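You operate a simulated robot arm through the tools that you are given. There is no shell and no other tool.

You are at the controls of a simulated two-armed robot. One attempt, no reset.

## Task
Pick up the teal filter with one hand, pass it to the other hand and put it on the shelf of the grey bench. Set down upright: teal filter.

The check looks at the end state, three seconds after you hand in, the way a careful person would. Anything else that was tipped, shoved, dropped, spilled or broken makes it a failure.

## Robot
Two 7-joint arms with two-finger parallel grippers on one trunk, on a base that moves. Base frame: it is fixed to the floor where the robot stands at the start and does not move with it; the origin is under the middle of the robot, x ahead of it, y to its left, z up. Units: mm, degrees, N and s.
The left shoulder is at the start at [-82, 119, 851], the right one opposite. With the tool pointing down near the work surface each hand reaches from about 160 to 580 mm from the robot's upright axis, wherever it stands, measured 20 degrees to its own side. Places, roughly: shelf of the grey bench [600, 2400, 200]. Payload 3.43 kg a hand.
The TCP of each hand is the grasp point between the finger pads, 30 mm short of the fingertips. In the tool frame z runs along the fingers and y along their closing line. The gripper opens to 94 mm. The fingers are 28 mm wide and 10 mm thick; the gripper's body (50 by 96 mm) begins 55 mm behind the TCP.
Orientation is that of the tool frame in the base frame, as a unit quaternion [x, y, z, w]. With the fingers straight down and closing along the base's y, the tool's x points along the base's -x, its y along +y and its z along -z.

## Interface
- The arms move only by the tool move_arm. It takes "left_rows", "right_rows" or both (then of equal length, played together; a hand with none holds still); each is text: rows parted by semicolons, each of 7 numbers parted by spaces: the shift along the base's x, y, z in mm, then the turn, a rotation vector about the base's x, y, z in degrees, then the closure, from 0 (fully open) to 1 (shut). In form: x y z wx wy wz jaw; .... A call has 1 to 20 rows; each row shifts and turns the commanded pose from where the row before left it. A row lasts 0.2 s, in which the tool goes at most 50 mm and 8.6 degrees; a call with a longer step from one row to the next is refused whole, and so is a gripper value outside its range. Where a pose cannot be reached the arm comes as near as it can. A force on the tool above 40 N (or 10 N above the force at the start of the call, whichever is more), or a blocked arm, ends the call early, and 0.2 s more pass. Each finger travels about 153 mm/s and halts on what it meets, pressing with about 35 N; the grip force reading is that of the motor and also rises with nothing between the fingers. The clock runs only during rows and for 0.2 s after the last one: add rows that do not move to give the fingers time. It gives the time, the measured TCP pose, the force on the tool (base axes), the opening and the grip force at its end, in the units of the frame above (readings bear some noise), with the torque about the TCP (base axes, N m) and any sound that the robot's microphone picked up.
- Cameras (640 x 400 px; columns grow to the right, rows downward): "scene" is now at [21.3, 21.4, 1547.6]; the picture's right is [0.30, -0.95, 0.00], its down [-0.81, -0.25, -0.54] and it looks along [0.51, 0.16, -0.84] (base axes); focal length 248 px, centre (320, 200). "left" rides on the left gripper at [76, -14, -103] in its tool frame; the picture's right is [0.18, 0.98, 0.00], its down [-0.75, 0.14, -0.64] and it looks along [-0.63, 0.12, 0.77] (tool axes); focal length 243 px, centre (320, 200). "right" rides on the right gripper at [76, 14, -102] in its tool frame; the picture's right is [-0.18, 0.98, 0.00], its down [-0.75, -0.14, -0.64] and it looks along [-0.63, -0.12, 0.77] (tool axes); focal length 243 px, centre (320, 200). There is no depth. A picture from a camera that has moved, and an enlarged one, comes with that camera's place and axes in the base frame and with its lens.
- snapshot(camera): a new picture of that camera. It takes no simulated time.
- move_column(by): moves the trunk up (or, below 0, down) by that many mm; the arms and the scene camera ride with it, the base frame stays. It gives what a move gives, with no picture.
- roll_base(legs): drives the robot by 1 to 6 legs, each [ahead, left, turn to the left] in mm, mm and degrees, along the robot's own axes; the way and the turn of a leg run together, so that a leg with both is an arc; at most 1500 mm and 180 degrees a leg. The arms and the cameras ride along, it lands a little off, and it stops where it bumps. It gives what a move gives.
- pan_tilt(pan, tilt): turns the head with the scene camera to pan (to the left, within 143 degrees either way) and tilt (down, from -29 to 69), counted from straight ahead of the robot (the tilt from the chest, where the trunk bows). It gives what a move gives.
- close_up(camera, box): a new picture of the part [left, top, right, bottom] of that camera's present view, enlarged. It takes no simulated time.
- job_done(): hands the job in; it is judged then, once.

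Nothing tells you exact positions but the pictures and the camera data. Unless the task says otherwise, let go and move clear before handing in.

The tools are called after ">>>" as a command line: name --argument value ..., lists and objects as JSON in quotes. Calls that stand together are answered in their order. move_arm: Moves the arms, as the interface text tells. Its arguments: {"type":"object","properties":{"left_rows":{"type":"string"},"right_rows":{"type":"string"}},"required":[]} The other tools are called the same way: move_column (by) moves the trunk up or down; roll_base (legs) drives the base; pan_tilt (pan, tilt) turns the head that bears the scene camera; snapshot (camera) takes a picture; close_up (camera, box) takes an enlarged picture of a part of a camera's view; job_done () hands the job in.

At the start:

```text
clock: 0.0
left_eef_pos: [370.5, 217.5, 1086.1]
left_ee_rot: [0.0, 1.0, -0.001, 0.0]
left_wrist_force: [0.5, -0.3, 0.1]
left_torque: [0.03, -0.03, 0.01]
left_grip_width: 94.1
left_grip_force: 0.1
right_eef_pos: [285.8, -83.9, 1062.9]
right_ee_rot: [0.0, 1.0, 0.0, 0.0]
right_wrist_force: [-0.4, -0.3, 0.0]
right_torque: [-0.01, -0.01, 0.01]
right_grip_width: 93.8
right_grip_force: 0.1
trunk travel left (down, up): [-275.0, 60.0]
robot x, y, heading: [4.3, 0.6, 0.0]
head pan, tilt (commanded): [17.3, 57.5]
```

scene: 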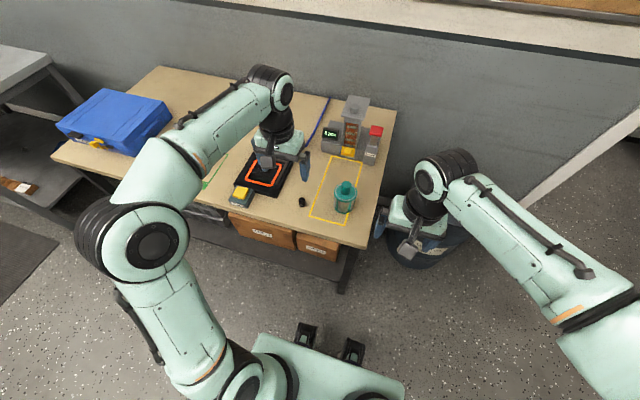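
right: 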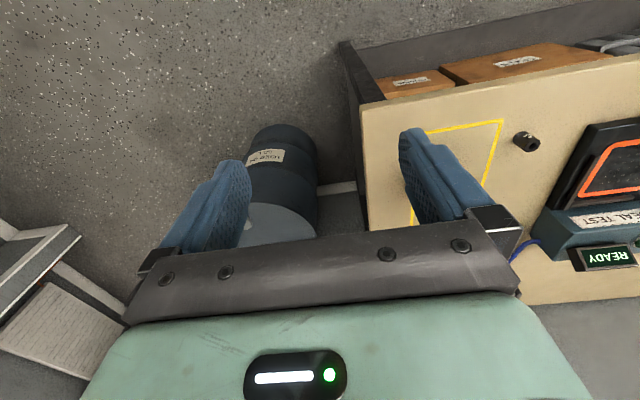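
left: 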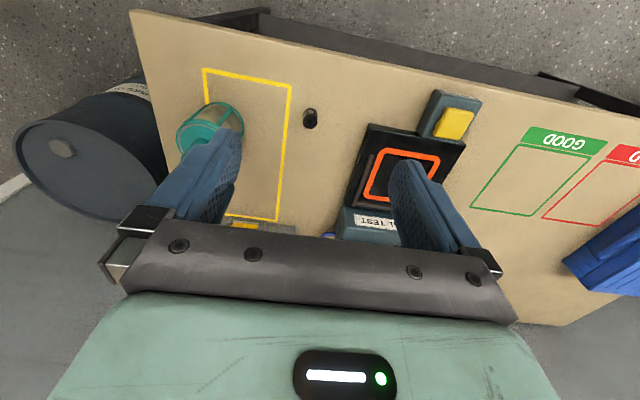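

I see a wooden bench ahead with the teal filter in a yellow outline near its right end. The left end has a blue case, and a grey bench stands farther left. I'll look closer to locate things before moving.

>>> close_up --camera "scene" --box '[280, 80, 440, 280]'

>>> close_up --camera "left" --box '[120, 0, 360, 260]'

>>> close_up --camera "scene" --box '[0, 20, 240, 300]'

```text
2.00 times, centred on (360, 180) of scene
camera zoom: at [21.3, 21.4, 1547.6], right [0.3, -0.95, 0.0], down [-0.81, -0.25, -0.54], along [0.51, 0.16, -0.84], focal length 496 px, centre (240, 240)
```

zoom: 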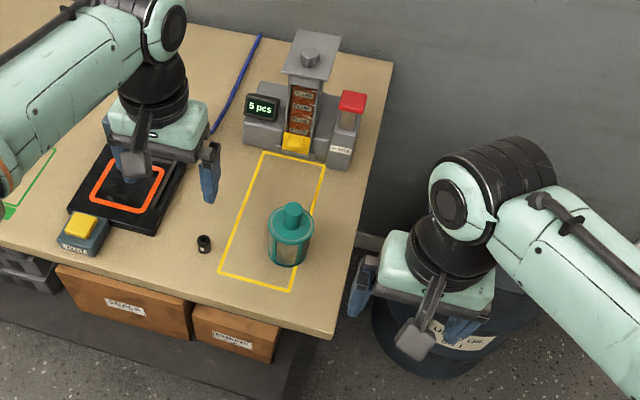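

```text
1.54 times, centred on (240, 130) of left
camera zoom: at [292.1, 203.7, 1188.0], right [-0.18, 0.98, 0.0], down [0.75, 0.14, 0.64], along [0.63, 0.12, -0.77], focal length 373 px, centre (443, 308)
```

zoom: 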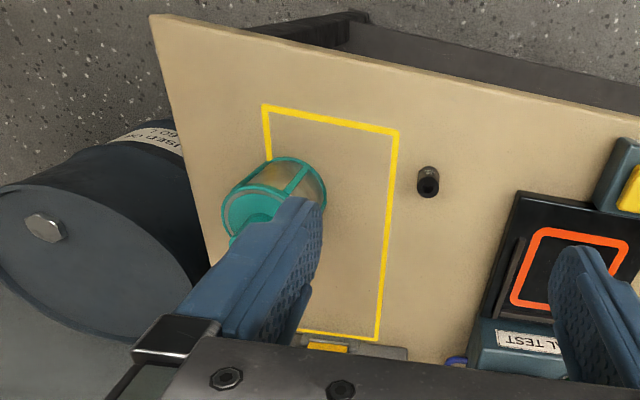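

```text
1.43 times, centred on (120, 160) of scene
camera zoom: at [21.3, 21.4, 1547.6], right [0.3, -0.95, 0.0], down [-0.81, -0.25, -0.54], along [0.51, 0.16, -0.84], focal length 354 px, centre (606, 257)
```

zoom: 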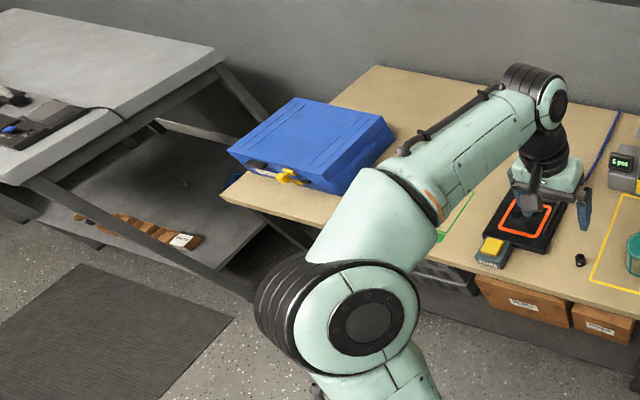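

The filter seems to be near [480, 78, ~775]. Before moving, I'll turn the head to see the grey bench and the way there.

>>> pan_tilt --pan 75 --tilt 30

>>> snapshot --camera "scene"

```text
clock: 1.3
left_eef_pos: [369.1, 220.0, 1085.5]
left_ee_rot: [0.0, 1.0, 0.0, 0.0]
left_wrist_force: [0.0, -0.2, -0.6]
left_torque: [0.0, 0.0, -0.01]
left_grip_width: 94.1
left_grip_force: 0.1
right_eef_pos: [285.1, -84.0, 1063.5]
right_ee_rot: [0.0, 1.0, 0.0, 0.0]
right_wrist_force: [0.0, -0.4, 0.2]
right_torque: [0.02, -0.01, 0.0]
right_grip_width: 94.1
right_grip_force: 0.0
trunk travel left (down, up): [-275.0, 60.0]
robot x, y, heading: [-1.1, -3.6, -0.1]
head pan, tilt (commanded): [75.0, 30.0]
```

```text
taken
camera scene: at [-21.5, 88.1, 1586.7], right [0.97, -0.26, 0.0], down [-0.13, -0.48, -0.87], along [0.22, 0.84, -0.5], focal length 248 px, centre (320, 200)
```

scene: 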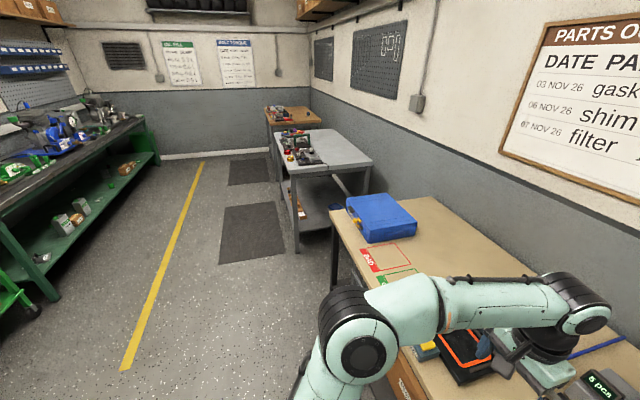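

>>> close_up --camera "scene" --box '[240, 90, 400, 260]'

>>> close_up --camera "scene" --box '[0, 60, 200, 320]'

>>> close_up --camera "scene" --box '[320, 180, 640, 400]'

```text
2.35 times, centred on (320, 175) of scene
camera zoom: at [-21.5, 88.1, 1586.7], right [0.97, -0.26, 0.0], down [-0.13, -0.48, -0.87], along [0.22, 0.84, -0.5], focal length 584 px, centre (320, 259)
```

zoom: 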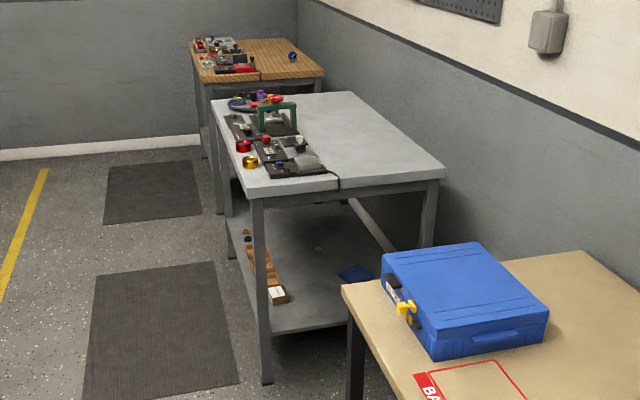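

```text
1.54 times, centred on (100, 190) of scene
camera zoom: at [-21.5, 88.1, 1586.7], right [0.97, -0.26, 0.0], down [-0.13, -0.48, -0.87], along [0.22, 0.84, -0.5], focal length 382 px, centre (658, 215)
```

zoom: 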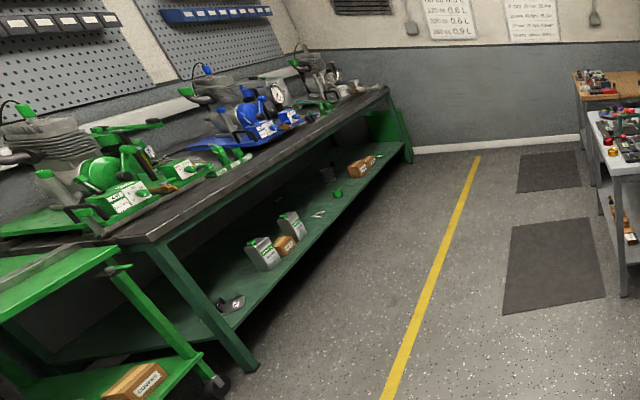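

```text
1.82 times, centred on (480, 290) of scene
camera zoom: at [-21.5, 88.1, 1586.7], right [0.97, -0.26, 0.0], down [-0.13, -0.48, -0.87], along [0.22, 0.84, -0.5], focal length 451 px, centre (29, 36)
```

zoom: 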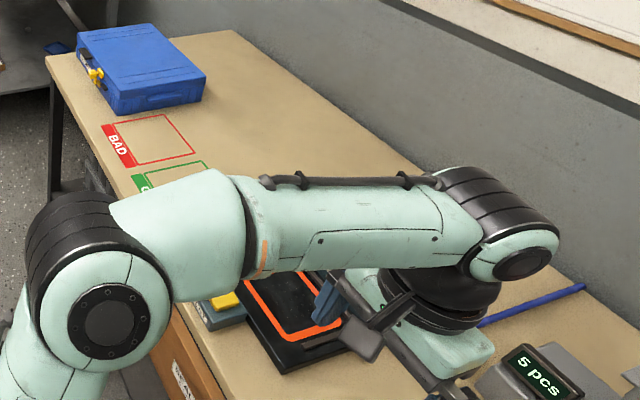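

>>> close_up --camera "scene" --box '[275, 150, 355, 225]'

>>> pan_tilt --pan 10 --tilt 55

>>> snapshot --camera "scene"

```text
5.33 times, centred on (315, 188) of scene
camera zoom: at [-21.5, 88.1, 1586.7], right [0.97, -0.26, 0.0], down [-0.13, -0.48, -0.87], along [0.22, 0.84, -0.5], focal length 1324 px, centre (347, 267)
```

zoom: 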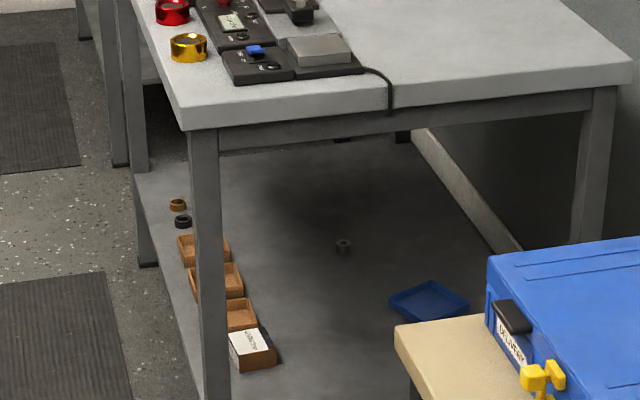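

```text
clock: 2.6
left_eef_pos: [369.7, 218.9, 1086.9]
left_ee_rot: [0.001, 1.0, 0.0, 0.0]
left_wrist_force: [-0.7, -0.4, 0.7]
left_torque: [-0.01, -0.02, 0.0]
left_grip_width: 93.9
left_grip_force: 0.1
right_eef_pos: [285.2, -84.2, 1062.0]
right_ee_rot: [0.001, 1.0, 0.0, 0.0]
right_wrist_force: [-0.3, 0.0, -0.2]
right_torque: [0.0, 0.0, -0.02]
right_grip_width: 94.0
right_grip_force: 0.0
trunk travel left (down, up): [-275.0, 60.0]
robot x, y, heading: [-3.1, 1.7, -0.1]
head pan, tilt (commanded): [10.0, 55.0]
```

```text
taken
camera scene: at [26.0, 13.4, 1550.7], right [0.17, -0.98, 0.0], down [-0.81, -0.14, -0.57], along [0.56, 0.1, -0.82], focal length 248 px, centre (320, 200)
```

scene: 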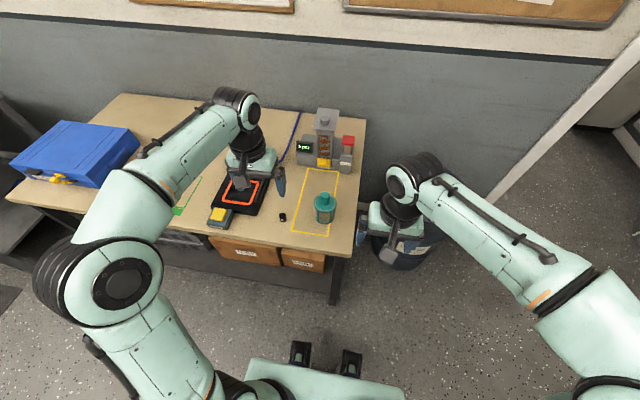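

>>> close_up --camera "scene" --box '[275, 160, 375, 260]'

>>> close_up --camera "scene" --box '[300, 180, 350, 230]'

>>> snapshot --camera "left"

```text
4.00 times, centred on (325, 210) of scene
camera zoom: at [26.0, 13.4, 1550.7], right [0.17, -0.98, 0.0], down [-0.81, -0.14, -0.57], along [0.56, 0.1, -0.82], focal length 993 px, centre (300, 160)
```

zoom: 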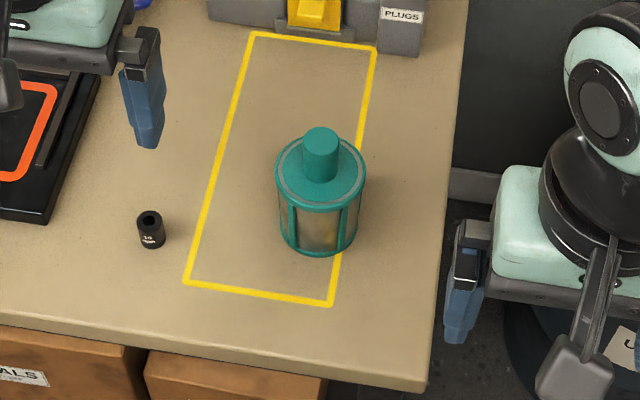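

```text
8.00 times, centred on (325, 205) of scene
camera zoom: at [26.0, 13.4, 1550.7], right [0.17, -0.98, 0.0], down [-0.81, -0.14, -0.57], along [0.56, 0.1, -0.82], focal length 1985 px, centre (280, 160)
```

zoom: 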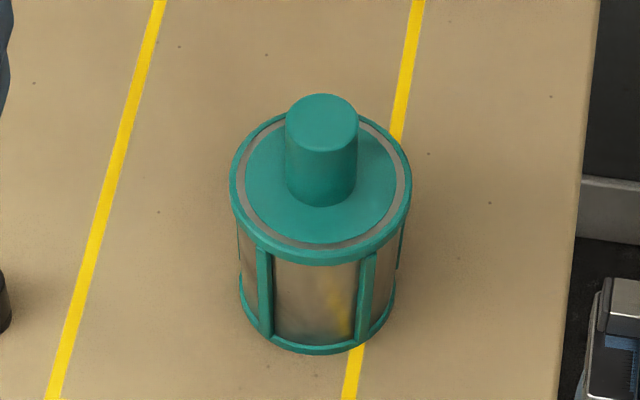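

```text
taken
camera left: at [292.1, 203.7, 1188.0], right [-0.18, 0.98, 0.0], down [0.75, 0.14, 0.64], along [0.63, 0.12, -0.77], focal length 243 px, centre (320, 200)
```

left: 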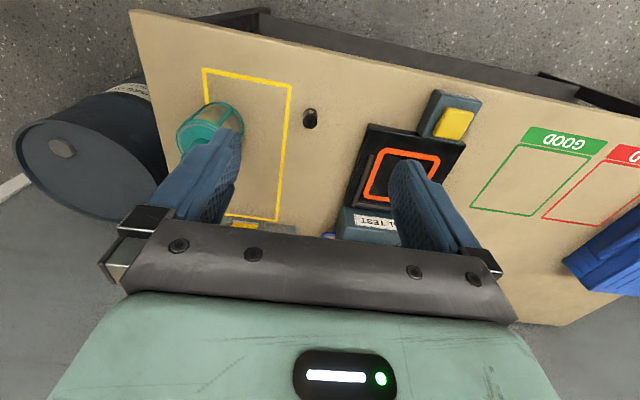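

The filter stands at about [478, 78], its base near z 793. It has a body about 83 tall and 78 wide, and a knob about 29 wide reaching z 919. I plan to grip the body from the front with the left hand, take the knob from above with the right, then place it on the free near-front part of the grey shelf. First I move the right hand clear and tilt the left tool.

>>> move_arm --left_rows "-4 -17.6 -15 0 -7.5 0 0;-4 -17.6 -15 0 -7.5 0 0;-4 -17.6 -15 0 -7.5 0 0;-4 -17.6 -15 0 -7.5 0 0;-4 -17.6 -15 0 -7.5 0 0;-4 -17.6 -15 0 -7.5 0 0;-4 -17.6 -15 0 -7.5 0 0;-4 -17.6 -15 0 -7.5 0 0" --right_rows "0 -22 0 0 0 0 0;0 -22 0 0 0 0 0;0 -22 0 0 0 0 0;0 -22 0 0 0 0 0;0 -22 0 0 0 0 0;0 -22 0 0 0 0 0;0 -22 0 0 0 0 0;0 -22 0 0 0 0 0"

>>> snapshot --camera "left"

>>> snapshot --camera "scene"

```text
clock: 4.4
left_eef_pos: [337.5, 77.0, 965.2]
left_ee_rot: [0.001, 0.865, 0.0, 0.501]
left_wrist_force: [0.5, -0.5, 0.5]
left_torque: [-0.01, 0.0, -0.02]
left_grip_width: 94.0
left_grip_force: 0.0
right_eef_pos: [283.6, -260.6, 1063.3]
right_ee_rot: [0.001, 1.0, 0.0, 0.001]
right_wrist_force: [0.0, -0.4, -0.2]
right_torque: [0.0, 0.02, -0.03]
right_grip_width: 93.9
right_grip_force: 0.1
trunk travel left (down, up): [-275.0, 60.0]
robot x, y, heading: [-4.0, 1.4, 0.3]
head pan, tilt (commanded): [10.0, 55.0]
```

```text
taken
camera left: at [209.6, 63.0, 949.9], right [-0.09, 0.98, -0.16], down [-0.18, 0.14, 0.97], along [0.98, 0.12, 0.16], focal length 243 px, centre (320, 200)
```

left: 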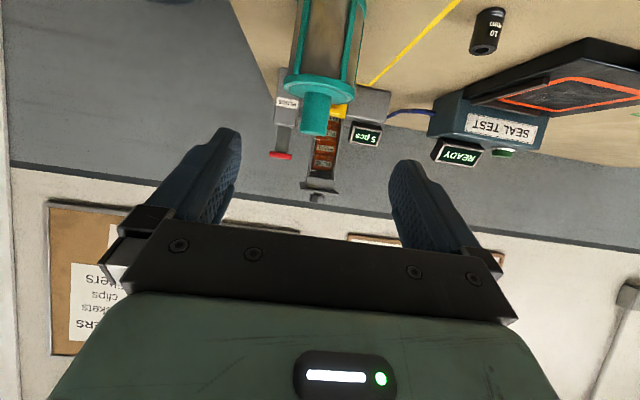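

```text
taken
camera scene: at [26.6, 12.5, 1550.7], right [0.17, -0.98, 0.0], down [-0.81, -0.14, -0.57], along [0.56, 0.1, -0.82], focal length 248 px, centre (320, 200)
```

scene: 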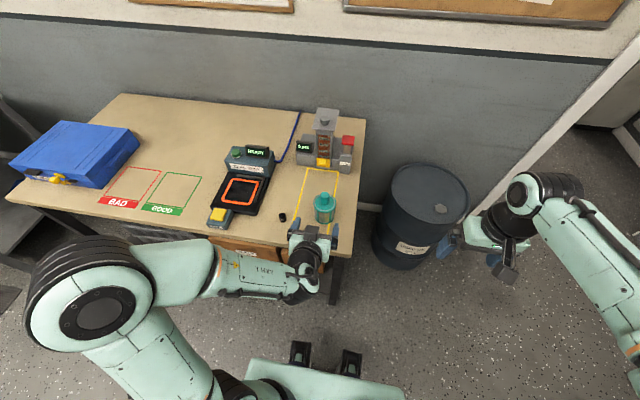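

>>> close_up --camera "left" --box '[240, 0, 400, 160]'

>>> close_up --camera "scene" --box '[275, 170, 375, 270]'

```text
2.50 times, centred on (320, 80) of left
camera zoom: at [209.6, 63.0, 949.9], right [-0.09, 0.98, -0.16], down [-0.18, 0.14, 0.97], along [0.98, 0.12, 0.16], focal length 606 px, centre (320, 500)
```

zoom: 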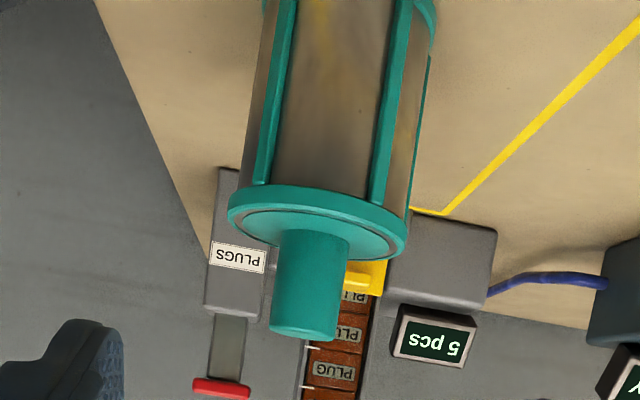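

```text
4.00 times, centred on (325, 220) of scene
camera zoom: at [26.6, 12.5, 1550.7], right [0.17, -0.98, 0.0], down [-0.81, -0.14, -0.57], along [0.56, 0.1, -0.82], focal length 993 px, centre (300, 120)
```

zoom: 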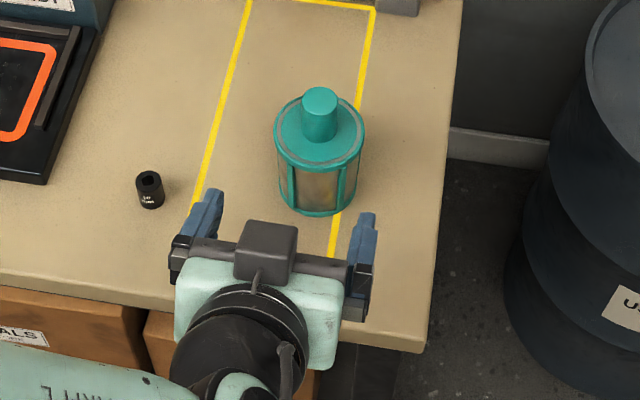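

>>> close_up --camera "scene" --box '[280, 200, 360, 280]'

>>> snapshot --camera "right"

```text
5.00 times, centred on (320, 240) of scene
camera zoom: at [26.6, 12.5, 1550.7], right [0.17, -0.98, 0.0], down [-0.81, -0.14, -0.57], along [0.56, 0.1, -0.82], focal length 1241 px, centre (320, 0)
```

zoom: 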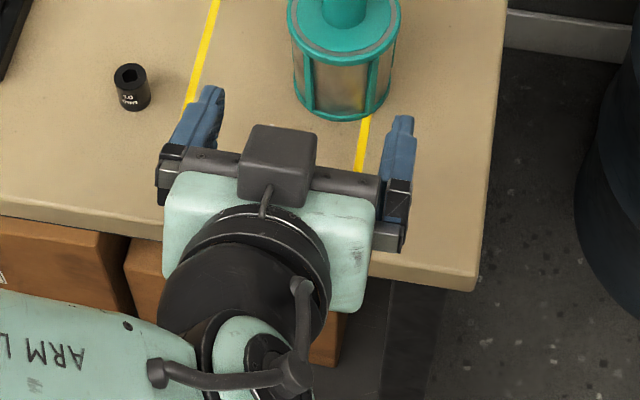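

```text
taken
camera right: at [208.2, -245.3, 1166.0], right [0.18, 0.98, 0.0], down [0.75, -0.14, 0.64], along [0.63, -0.12, -0.77], focal length 243 px, centre (320, 200)
```

right: 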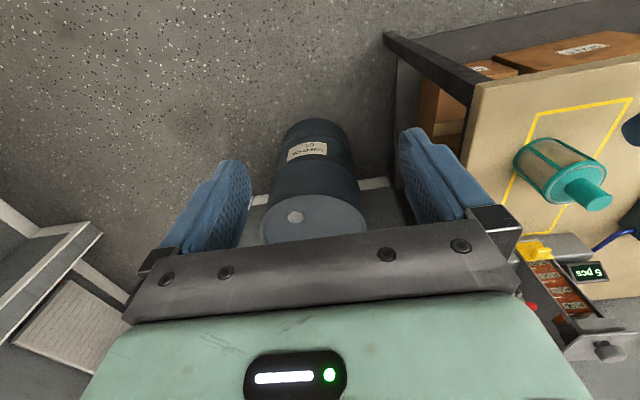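

>>> close_up --camera "scene" --box '[285, 215, 345, 255]'

>>> close_up --camera "scene" --box '[420, 150, 540, 300]'

```text
10.00 times, centred on (315, 235) of scene
camera zoom: at [26.6, 12.5, 1550.7], right [0.17, -0.98, 0.0], down [-0.81, -0.14, -0.57], along [0.56, 0.1, -0.82], focal length 2482 px, centre (370, -150)
```

zoom: 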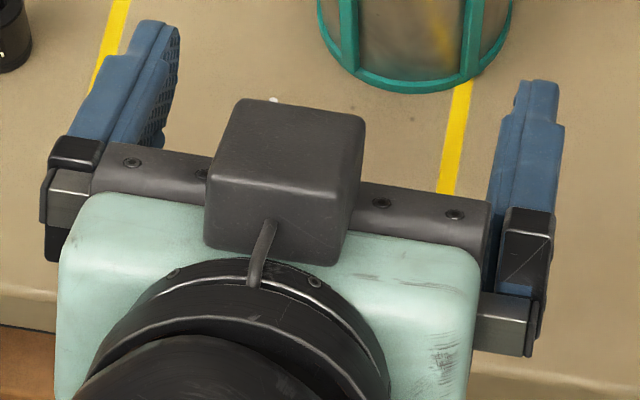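

```text
2.67 times, centred on (480, 225) of scene
camera zoom: at [26.6, 12.5, 1550.7], right [0.17, -0.98, 0.0], down [-0.81, -0.14, -0.57], along [0.56, 0.1, -0.82], focal length 662 px, centre (-107, 133)
```

zoom: 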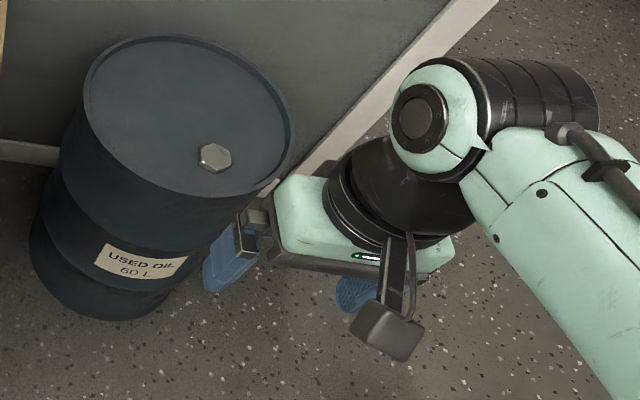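

A dark box shows on the left gripper's upper side, so I want a side view before approaching. I turn the right hand so its camera looks diagonally at the filter and the left gripper.

>>> move_arm --right_rows "-15 -5 5 7.5 0 0 0;-15 -5 5 7.5 0 0 0;-15 -5 5 7.5 0 0 0;-15 -5 5 7.5 0 0 0;-15 -5 5 7.5 0 0 0;-15 -5 5 7.5 0 0 0;-15 -5 5 7.5 0 0 0;-15 -5 5 7.5 0 0 0"

>>> snapshot --camera "right"

>>> snapshot --camera "scene"

```text
clock: 6.2
left_eef_pos: [337.7, 78.2, 965.1]
left_ee_rot: [0.001, 0.866, -0.001, 0.5]
left_wrist_force: [-0.5, 0.4, -0.3]
left_torque: [0.02, -0.03, 0.01]
left_grip_width: 93.9
left_grip_force: 0.0
right_eef_pos: [165.7, -299.4, 1103.4]
right_ee_rot: [-0.001, 0.865, 0.501, 0.0]
right_wrist_force: [0.4, -1.3, -0.2]
right_torque: [0.0, 0.03, -0.01]
right_grip_width: 93.7
right_grip_force: 0.1
trunk travel left (down, up): [-275.0, 60.0]
robot x, y, heading: [1.0, 2.6, 0.0]
head pan, tilt (commanded): [10.0, 55.0]
```

```text
taken
camera right: at [88.9, -380.0, 1167.0], right [0.18, 0.49, 0.85], down [0.75, -0.63, 0.2], along [0.63, 0.61, -0.48], focal length 243 px, centre (320, 200)
```

right: 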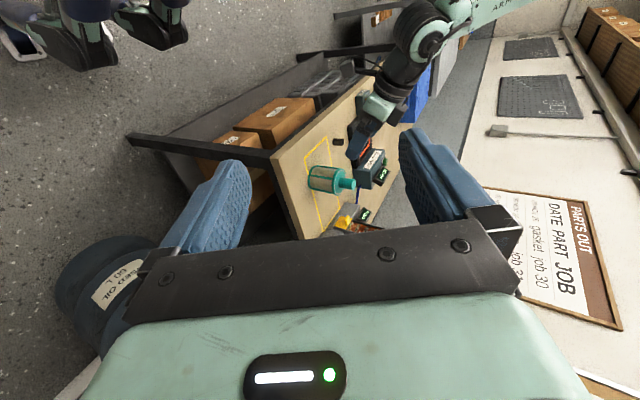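

```text
taken
camera scene: at [25.9, 13.0, 1550.7], right [0.17, -0.98, 0.0], down [-0.81, -0.14, -0.57], along [0.56, 0.1, -0.82], focal length 248 px, centre (320, 200)
```

scene: 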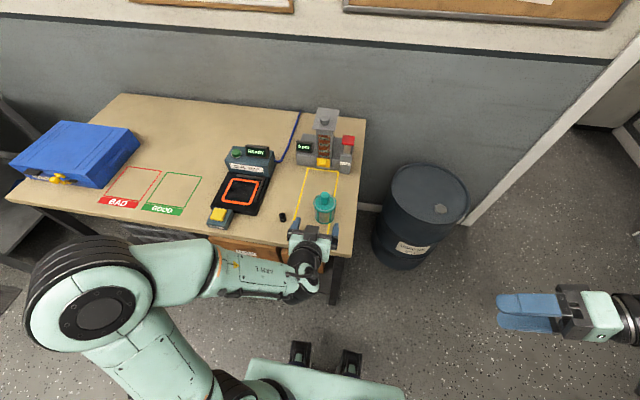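

>>> close_up --camera "right" --box '[290, 60, 430, 230]'

>>> close_up --camera "right" --box '[340, 20, 440, 170]'

```text
2.35 times, centred on (360, 145) of right
camera zoom: at [88.9, -380.0, 1167.0], right [0.18, 0.49, 0.85], down [0.75, -0.63, 0.2], along [0.63, 0.61, -0.48], focal length 571 px, centre (226, 329)
```

zoom: 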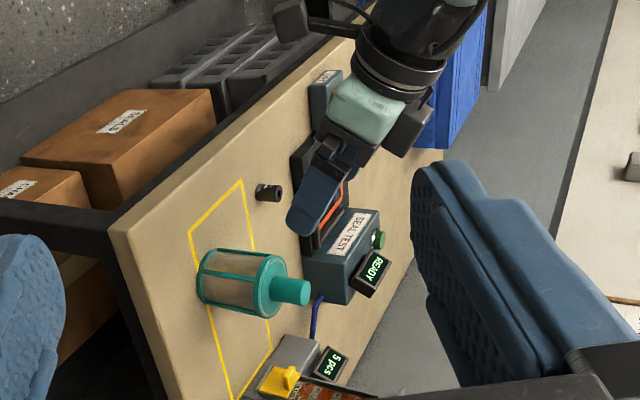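

```text
2.67 times, centred on (390, 95) of right
camera zoom: at [88.9, -380.0, 1167.0], right [0.18, 0.49, 0.85], down [0.75, -0.63, 0.2], along [0.63, 0.61, -0.48], focal length 647 px, centre (133, 480)
```

zoom: 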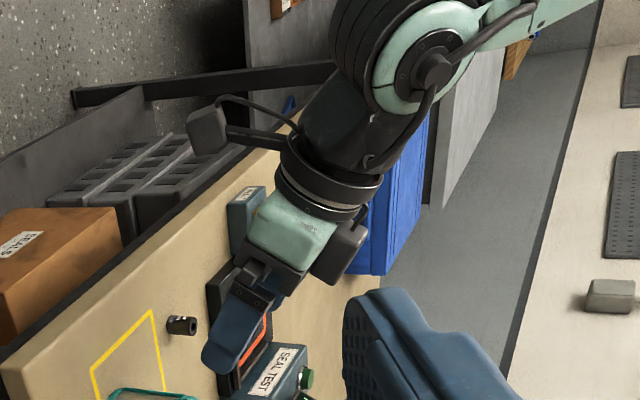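

The left gripper carries a second box on its upper side, but with the grip I've planned the knob clears it by about 20 mm. The views agree on the filter: axis [478, 77.5], base z 791, top 922. I now bring the left hand forward along its tool axis and pause before the final stretch.

>>> move_arm --left_rows "0 0 -18 0 0 0 0;0 0 -18 0 0 0 0;0 -0.7 -18 0 0 0 0;11.5 0 -6.6 0 0 0 0;11.5 0 -6.6 0 0 0 0;11.5 0 -6.6 0 0 0 0;11.5 0 -6.6 0 0 0 0;11.5 0 -6.6 0 0 0 0;0 0 0 0 0 0 0"

>>> close_up --camera "right" --box '[290, 60, 430, 230]'

>>> close_up --camera "scene" --box '[275, 170, 375, 270]'

>>> snapshot --camera "left"

```text
clock: 8.2
left_eef_pos: [400.9, 74.2, 879.7]
left_ee_rot: [0.001, 0.866, -0.001, 0.5]
left_wrist_force: [-0.8, 0.3, -0.5]
left_torque: [0.0, 0.01, -0.02]
left_grip_width: 94.0
left_grip_force: 0.0
left hand out of reach, approached as far as the arm can: row 2
right_eef_pos: [165.4, -298.8, 1102.9]
right_ee_rot: [0.0, 0.866, 0.5, 0.0]
right_wrist_force: [0.8, -1.0, -0.5]
right_torque: [-0.05, 0.0, 0.01]
right_grip_width: 94.1
right_grip_force: 0.1
trunk travel left (down, up): [-275.0, 60.0]
robot x, y, heading: [4.4, -0.6, -0.2]
head pan, tilt (commanded): [10.0, 55.0]
```

```text
2.35 times, centred on (360, 145) of right
camera zoom: at [89.1, -379.6, 1167.2], right [0.18, 0.49, 0.85], down [0.75, -0.63, 0.2], along [0.63, 0.6, -0.49], focal length 571 px, centre (226, 329)
```

zoom: 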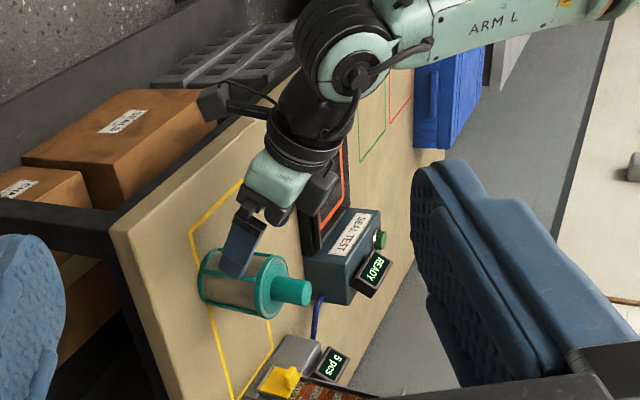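

```text
4.00 times, centred on (325, 220) of scene
camera zoom: at [25.8, 13.3, 1550.7], right [0.17, -0.98, 0.0], down [-0.81, -0.14, -0.57], along [0.56, 0.1, -0.82], focal length 993 px, centre (300, 120)
```

zoom: 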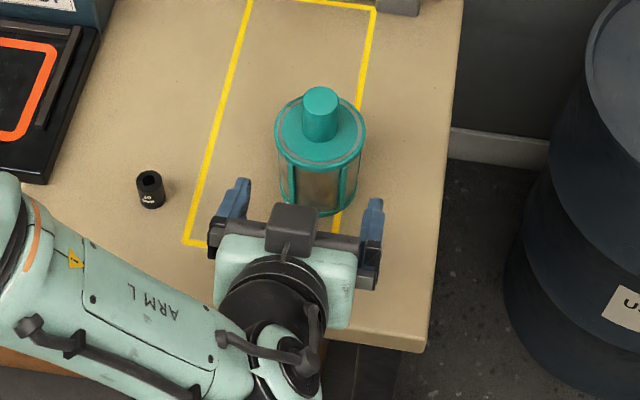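

```text
taken
camera left: at [272.2, 60.4, 864.6], right [-0.09, 0.98, -0.16], down [-0.18, 0.14, 0.97], along [0.98, 0.12, 0.16], focal length 243 px, centre (320, 200)
```

left: 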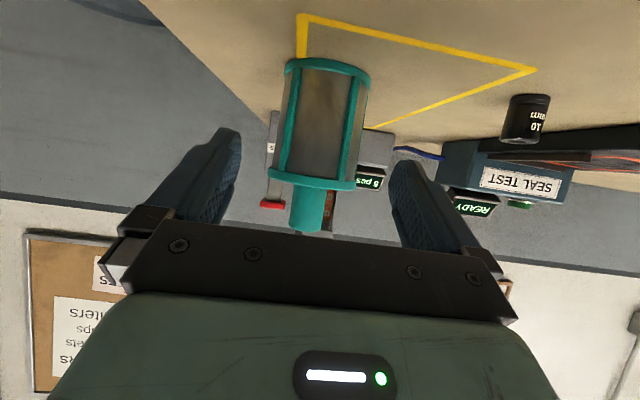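

The left hand sits at about [400, 74, 880] and the filter looks untouched, with its axis at y ≈ 77. I shift 2.7 mm left and slide the last 78 mm along the tool axis with the fingers still open.

>>> move_arm --left_rows "6 1.4 -3.5 0 0 0 0;6 1.3 -3.5 0 0 0 0;9.3 0 -5.3 0 0 0 0;9.3 0 -5.3 0 0 0 0;9.3 0 -5.3 0 0 0 0;9.3 0 -5.3 0 0 0 0;9.3 0 -5.3 0 0 0 0;9.1 0 -5.2 0 0 0 0;0 0 0 0 0 0 0"

>>> snapshot --camera "left"

>>> close_up --camera "right" --box '[290, 60, 430, 230]'

>>> close_up --camera "scene" --box '[285, 170, 365, 250]'

```text
clock: 10.2
left_eef_pos: [467.8, 78.6, 840.6]
left_ee_rot: [0.0, 0.866, -0.001, 0.5]
left_wrist_force: [-0.3, -0.6, -0.2]
left_torque: [0.02, 0.02, -0.01]
left_grip_width: 94.2
left_grip_force: 0.1
right_eef_pos: [166.7, -299.5, 1104.1]
right_ee_rot: [0.0, 0.866, 0.5, 0.0]
right_wrist_force: [-0.2, 0.9, -0.3]
right_torque: [0.02, -0.02, 0.05]
right_grip_width: 93.9
right_grip_force: 0.2
trunk travel left (down, up): [-275.0, 60.0]
robot x, y, heading: [0.2, -0.9, -0.0]
head pan, tilt (commanded): [10.0, 55.0]
```

```text
taken
camera left: at [338.8, 63.0, 826.2], right [-0.09, 0.98, -0.16], down [-0.18, 0.14, 0.97], along [0.98, 0.12, 0.16], focal length 243 px, centre (320, 200)
```

left: 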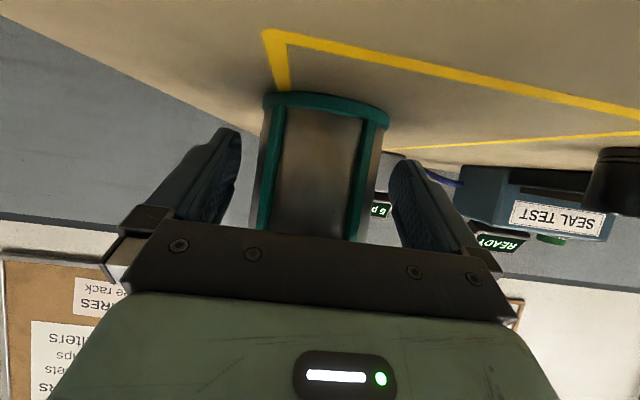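

```text
2.35 times, centred on (360, 145) of right
camera zoom: at [89.1, -379.6, 1167.2], right [0.18, 0.49, 0.85], down [0.75, -0.63, 0.2], along [0.63, 0.6, -0.49], focal length 571 px, centre (226, 329)
```

zoom: 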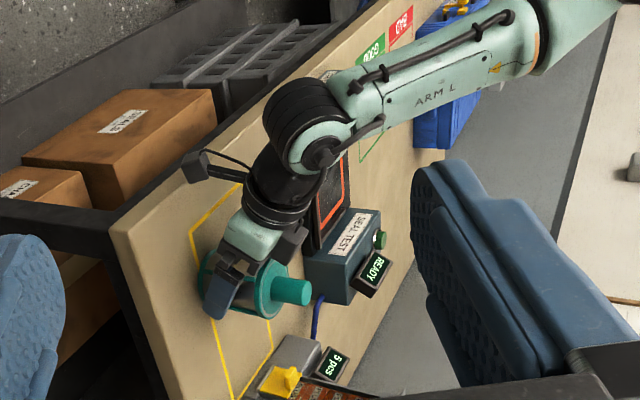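

```text
5.00 times, centred on (325, 210) of scene
camera zoom: at [25.9, 13.3, 1550.7], right [0.17, -0.98, 0.0], down [-0.81, -0.14, -0.57], along [0.56, 0.1, -0.82], focal length 1241 px, centre (295, 150)
```

zoom: 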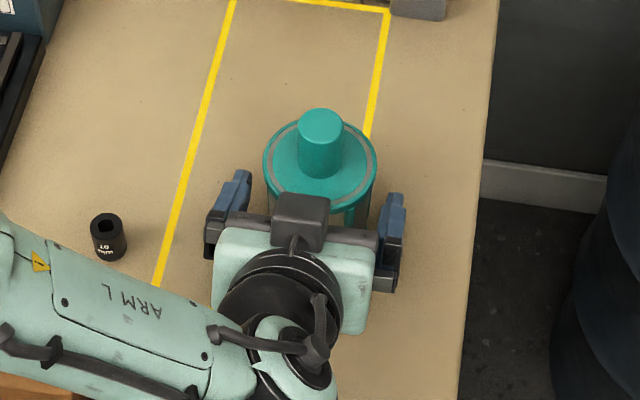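

>>> close_up --camera "scene" --box '[300, 185, 350, 225]'

>>> close_up --camera "left" --box '[180, 70, 460, 250]'

```text
10.00 times, centred on (325, 205) of scene
camera zoom: at [25.9, 13.3, 1550.7], right [0.17, -0.98, 0.0], down [-0.81, -0.14, -0.57], along [0.56, 0.1, -0.82], focal length 2482 px, centre (270, 150)
```

zoom: 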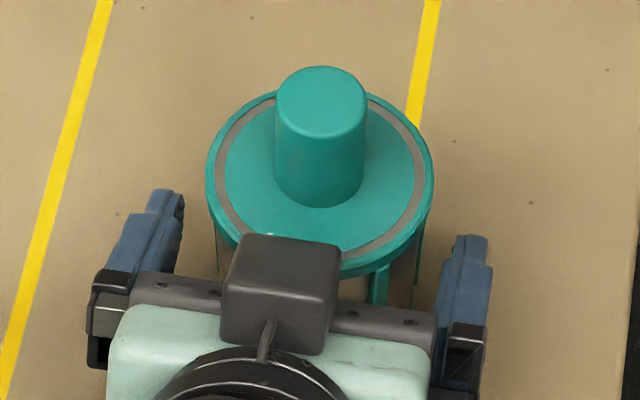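

```text
2.22 times, centred on (320, 160) of left
camera zoom: at [338.8, 63.0, 826.2], right [-0.09, 0.98, -0.16], down [-0.18, 0.14, 0.97], along [0.98, 0.12, 0.16], focal length 539 px, centre (320, 289)
```

zoom: 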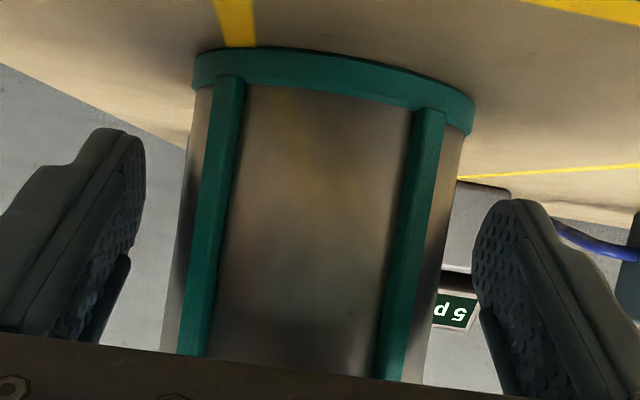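

The fingers straddle the body, and the filter's axis is about 2 mm to the right of the tool's centre. I shift 2 mm right and close gently.

>>> move_arm --left_rows "0 -2 0 0 0 0 0;0 0 0 0 0 0 0;0 0 0 0 0 0 0.12;0 0 0 0 0 0 0.18;0 0 0 0 0 0 0.22;0 0 0 0 0 0 0.26;0 0 0 0 0 0 0.3;0 0 0 0 0 0 0.4;0 0 0 0 0 0 0.7;0 0 0 0 0 0 1;0 0 0 0 0 0 1;0 0 0 0 0 0 1"

>>> close_up --camera "scene" --box '[300, 185, 350, 225]'

>>> snapshot --camera "left"

>>> close_up --camera "right" --box '[290, 100, 400, 230]'

```text
clock: 12.8
left_eef_pos: [466.8, 76.3, 842.1]
left_ee_rot: [0.001, 0.866, -0.001, 0.5]
left_wrist_force: [-0.2, 0.1, 0.4]
left_torque: [0.0, 0.01, 0.0]
left_grip_width: 71.0
left_grip_force: 35.5
right_eef_pos: [165.5, -298.3, 1102.9]
right_ee_rot: [0.001, 0.866, 0.499, 0.0]
right_wrist_force: [0.2, 0.6, 0.4]
right_torque: [0.03, -0.01, 0.0]
right_grip_width: 93.9
right_grip_force: 0.1
trunk travel left (down, up): [-275.0, 60.0]
robot x, y, heading: [-0.0, 0.1, 0.1]
head pan, tilt (commanded): [10.0, 55.0]
```

```text
10.00 times, centred on (325, 205) of scene
camera zoom: at [25.9, 13.3, 1550.7], right [0.17, -0.98, 0.0], down [-0.81, -0.14, -0.57], along [0.56, 0.1, -0.82], focal length 2482 px, centre (270, 150)
```

zoom: 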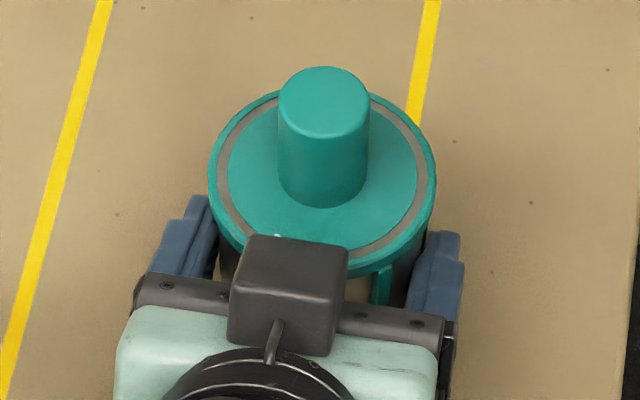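

```text
taken
camera left: at [338.9, 60.9, 826.0], right [-0.09, 0.98, -0.16], down [-0.18, 0.14, 0.97], along [0.98, 0.12, 0.16], focal length 243 px, centre (320, 200)
```

left: 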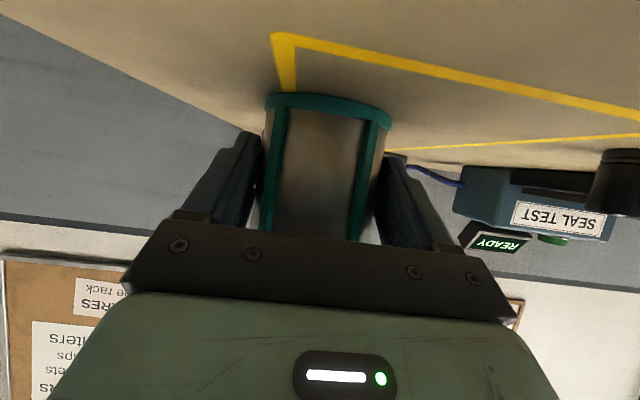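

```text
3.08 times, centred on (345, 165) of right
camera zoom: at [89.2, -379.5, 1167.2], right [0.18, 0.49, 0.85], down [0.75, -0.63, 0.2], along [0.63, 0.6, -0.49], focal length 746 px, centre (243, 308)
```

zoom: 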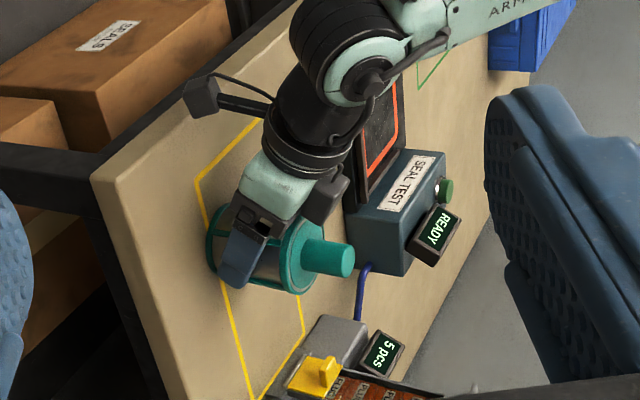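

Gripped at 71 mm with 35 N, upright and centred. Now I lift straight up, slowly at first.

>>> move_arm --left_rows "0 0 4 0 0 0 1;0 0 6 0 0 0 1;0 0 10 0 0 0 1;0 0 15 0 0 0 1;0 0 20 0 0 0 1;0 0 20 0 0 0 1;0 0 20 0 0 0 1;0 0 20 0 0 0 1;0 0 15 0 0 0 1;0 0 0 0 0 0 1"

>>> snapshot --camera "scene"

>>> snapshot --camera "right"

>>> snapshot --camera "left"

```text
clock: 15.0
left_eef_pos: [466.7, 76.4, 971.8]
left_ee_rot: [-0.001, 0.866, 0.0, 0.5]
left_wrist_force: [0.5, -0.5, -1.2]
left_torque: [-0.02, 0.02, -0.02]
left_grip_width: 71.2
left_grip_force: 34.7
right_eef_pos: [164.7, -298.9, 1104.3]
right_ee_rot: [0.0, 0.866, 0.5, 0.0]
right_wrist_force: [0.3, 0.1, -0.5]
right_torque: [0.0, 0.03, -0.03]
right_grip_width: 94.1
right_grip_force: 0.0
trunk travel left (down, up): [-275.0, 60.0]
robot x, y, heading: [0.4, -1.8, -0.1]
head pan, tilt (commanded): [10.0, 55.0]
```

```text
taken
camera scene: at [26.2, 13.4, 1550.7], right [0.17, -0.98, 0.0], down [-0.81, -0.14, -0.57], along [0.56, 0.1, -0.82], focal length 248 px, centre (320, 200)
```

scene: 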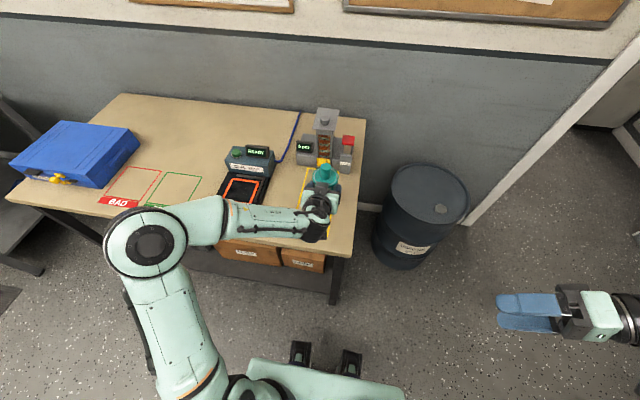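

```text
taken
camera right: at [89.4, -379.5, 1167.2], right [0.18, 0.49, 0.85], down [0.75, -0.63, 0.2], along [0.63, 0.6, -0.49], focal length 243 px, centre (320, 200)
```

right: 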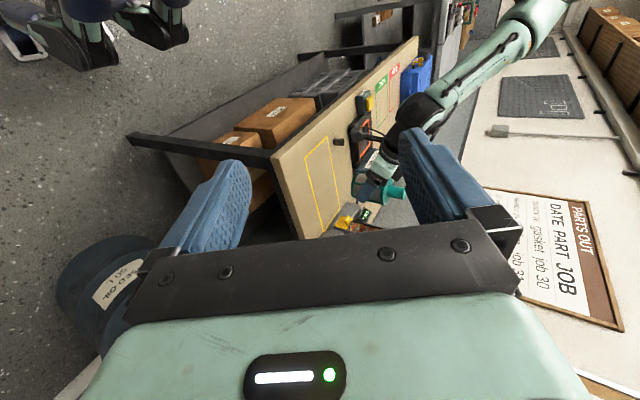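

```text
taken
camera left: at [338.7, 62.2, 955.9], right [-0.09, 0.98, -0.16], down [-0.18, 0.14, 0.97], along [0.98, 0.12, 0.16], focal length 243 px, centre (320, 200)
```

left: 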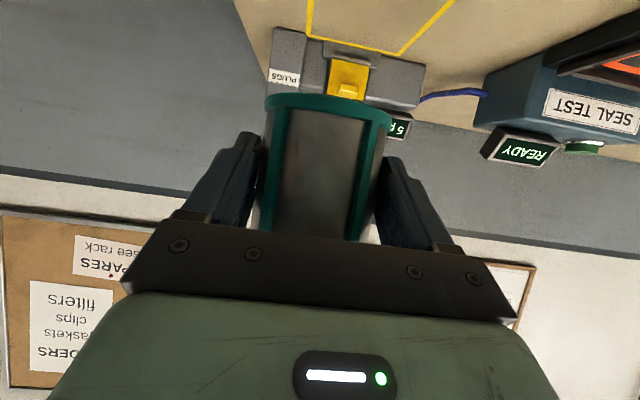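

The filter is held securely and stays upright. Now I bring the left hand to a hand-over place in front of the robot, turned 20° to the right, and bring the right hand back to pointing straight down at its side.

>>> move_arm --left_rows "-11 -12.5 0 0 0 -3.4 1;-11 -12.5 0 0 0 -3.4 1;-11 -12.5 0 0 0 -3.4 1;-11 -12.5 0 0 0 -3.4 1;-11 -12.5 -11 0 0 -3.2 1;-11 -12.5 -12 0 0 -3.2 1;0 0 -14 0 0 0 1;0 0 -16 0 0 0 1;0 0 -16 0 0 0 1;0 0 -12 0 0 0 1;0 0 0 0 0 0 1" --right_rows "12 5 -1 -6 0 0 0;12 5 -1 -6 0 0 0;12 5 -1 -6 0 0 0;12 5 -1 -6 0 0 0;12 5 -1 -6 0 0 0;12 5 -1 -6 0 0 0;12 5 -1 -6 0 0 0;12 5 -1 -6 0 0 0;12 5 -1 -6 0 0 0;12 5 -1 -6 0 0 0;0 0 0 0 0 0 0"

>>> snapshot --camera "scene"

>>> snapshot --camera "right"

>>> snapshot --camera "left"

```text
clock: 17.4
left_eef_pos: [400.6, 1.6, 890.1]
left_ee_rot: [0.15, 0.853, -0.086, 0.492]
left_wrist_force: [0.1, 0.0, -1.2]
left_torque: [-0.01, 0.01, 0.01]
left_grip_width: 70.4
left_grip_force: 35.6
right_eef_pos: [285.4, -249.1, 1092.8]
right_ee_rot: [0.0, 1.0, -0.001, 0.0]
right_wrist_force: [0.1, 0.3, 0.3]
right_torque: [0.03, 0.03, 0.01]
right_grip_width: 93.9
right_grip_force: 0.0
trunk travel left (down, up): [-275.0, 60.0]
robot x, y, heading: [-0.3, -0.8, 0.1]
head pan, tilt (commanded): [10.0, 55.0]
```

```text
taken
camera scene: at [25.6, 13.1, 1550.7], right [0.17, -0.98, 0.0], down [-0.81, -0.14, -0.57], along [0.57, 0.1, -0.82], focal length 248 px, centre (320, 200)
```

scene: 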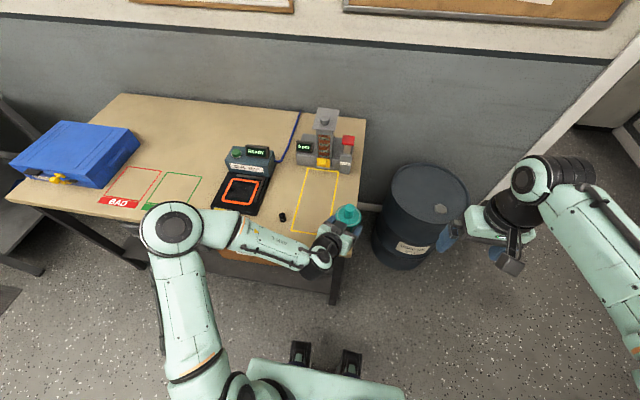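

```text
taken
camera right: at [208.7, -234.3, 1195.5], right [0.18, 0.98, 0.0], down [0.75, -0.14, 0.64], along [0.63, -0.12, -0.77], focal length 243 px, centre (320, 200)
```

right: 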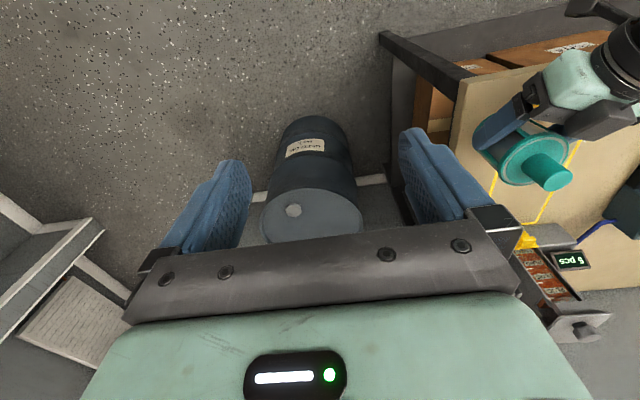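

```text
taken
camera left: at [274.9, 30.5, 875.4], right [0.25, 0.95, -0.16], down [-0.12, 0.19, 0.97], along [0.96, -0.22, 0.16], focal length 243 px, centre (320, 200)
```

left: 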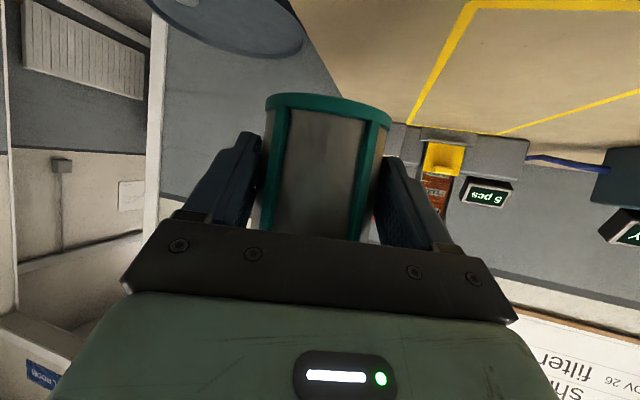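

>>> close_up --camera "scene" --box '[300, 190, 380, 270]'

>>> close_up --camera "right" --box '[440, 20, 640, 220]'

```text
5.00 times, centred on (340, 230) of scene
camera zoom: at [25.6, 13.1, 1550.7], right [0.17, -0.98, 0.0], down [-0.81, -0.14, -0.57], along [0.57, 0.1, -0.82], focal length 1241 px, centre (220, 50)
```

zoom: 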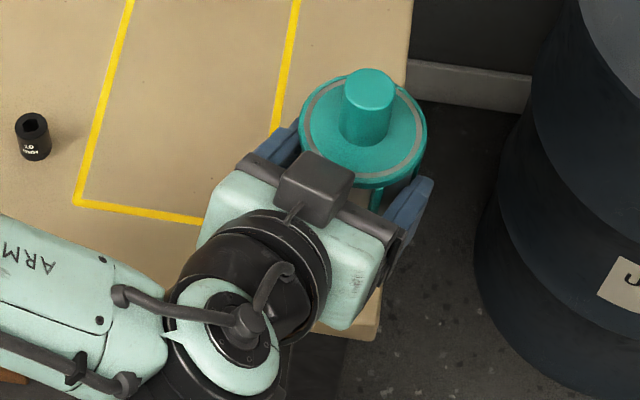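

```text
2.00 times, centred on (540, 120) of right
camera zoom: at [208.7, -234.3, 1195.5], right [0.18, 0.98, 0.0], down [0.75, -0.14, 0.64], along [0.63, -0.12, -0.77], focal length 485 px, centre (-120, 360)
```

zoom: 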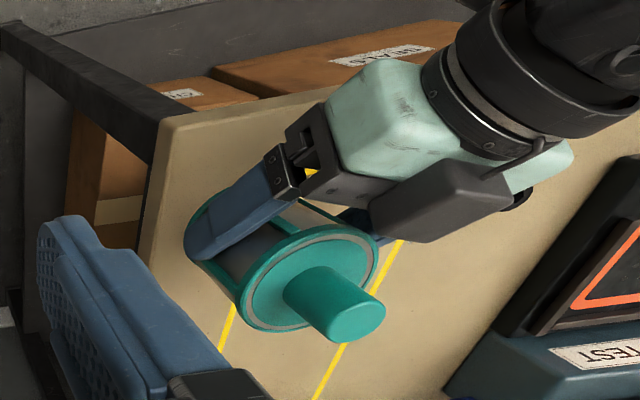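

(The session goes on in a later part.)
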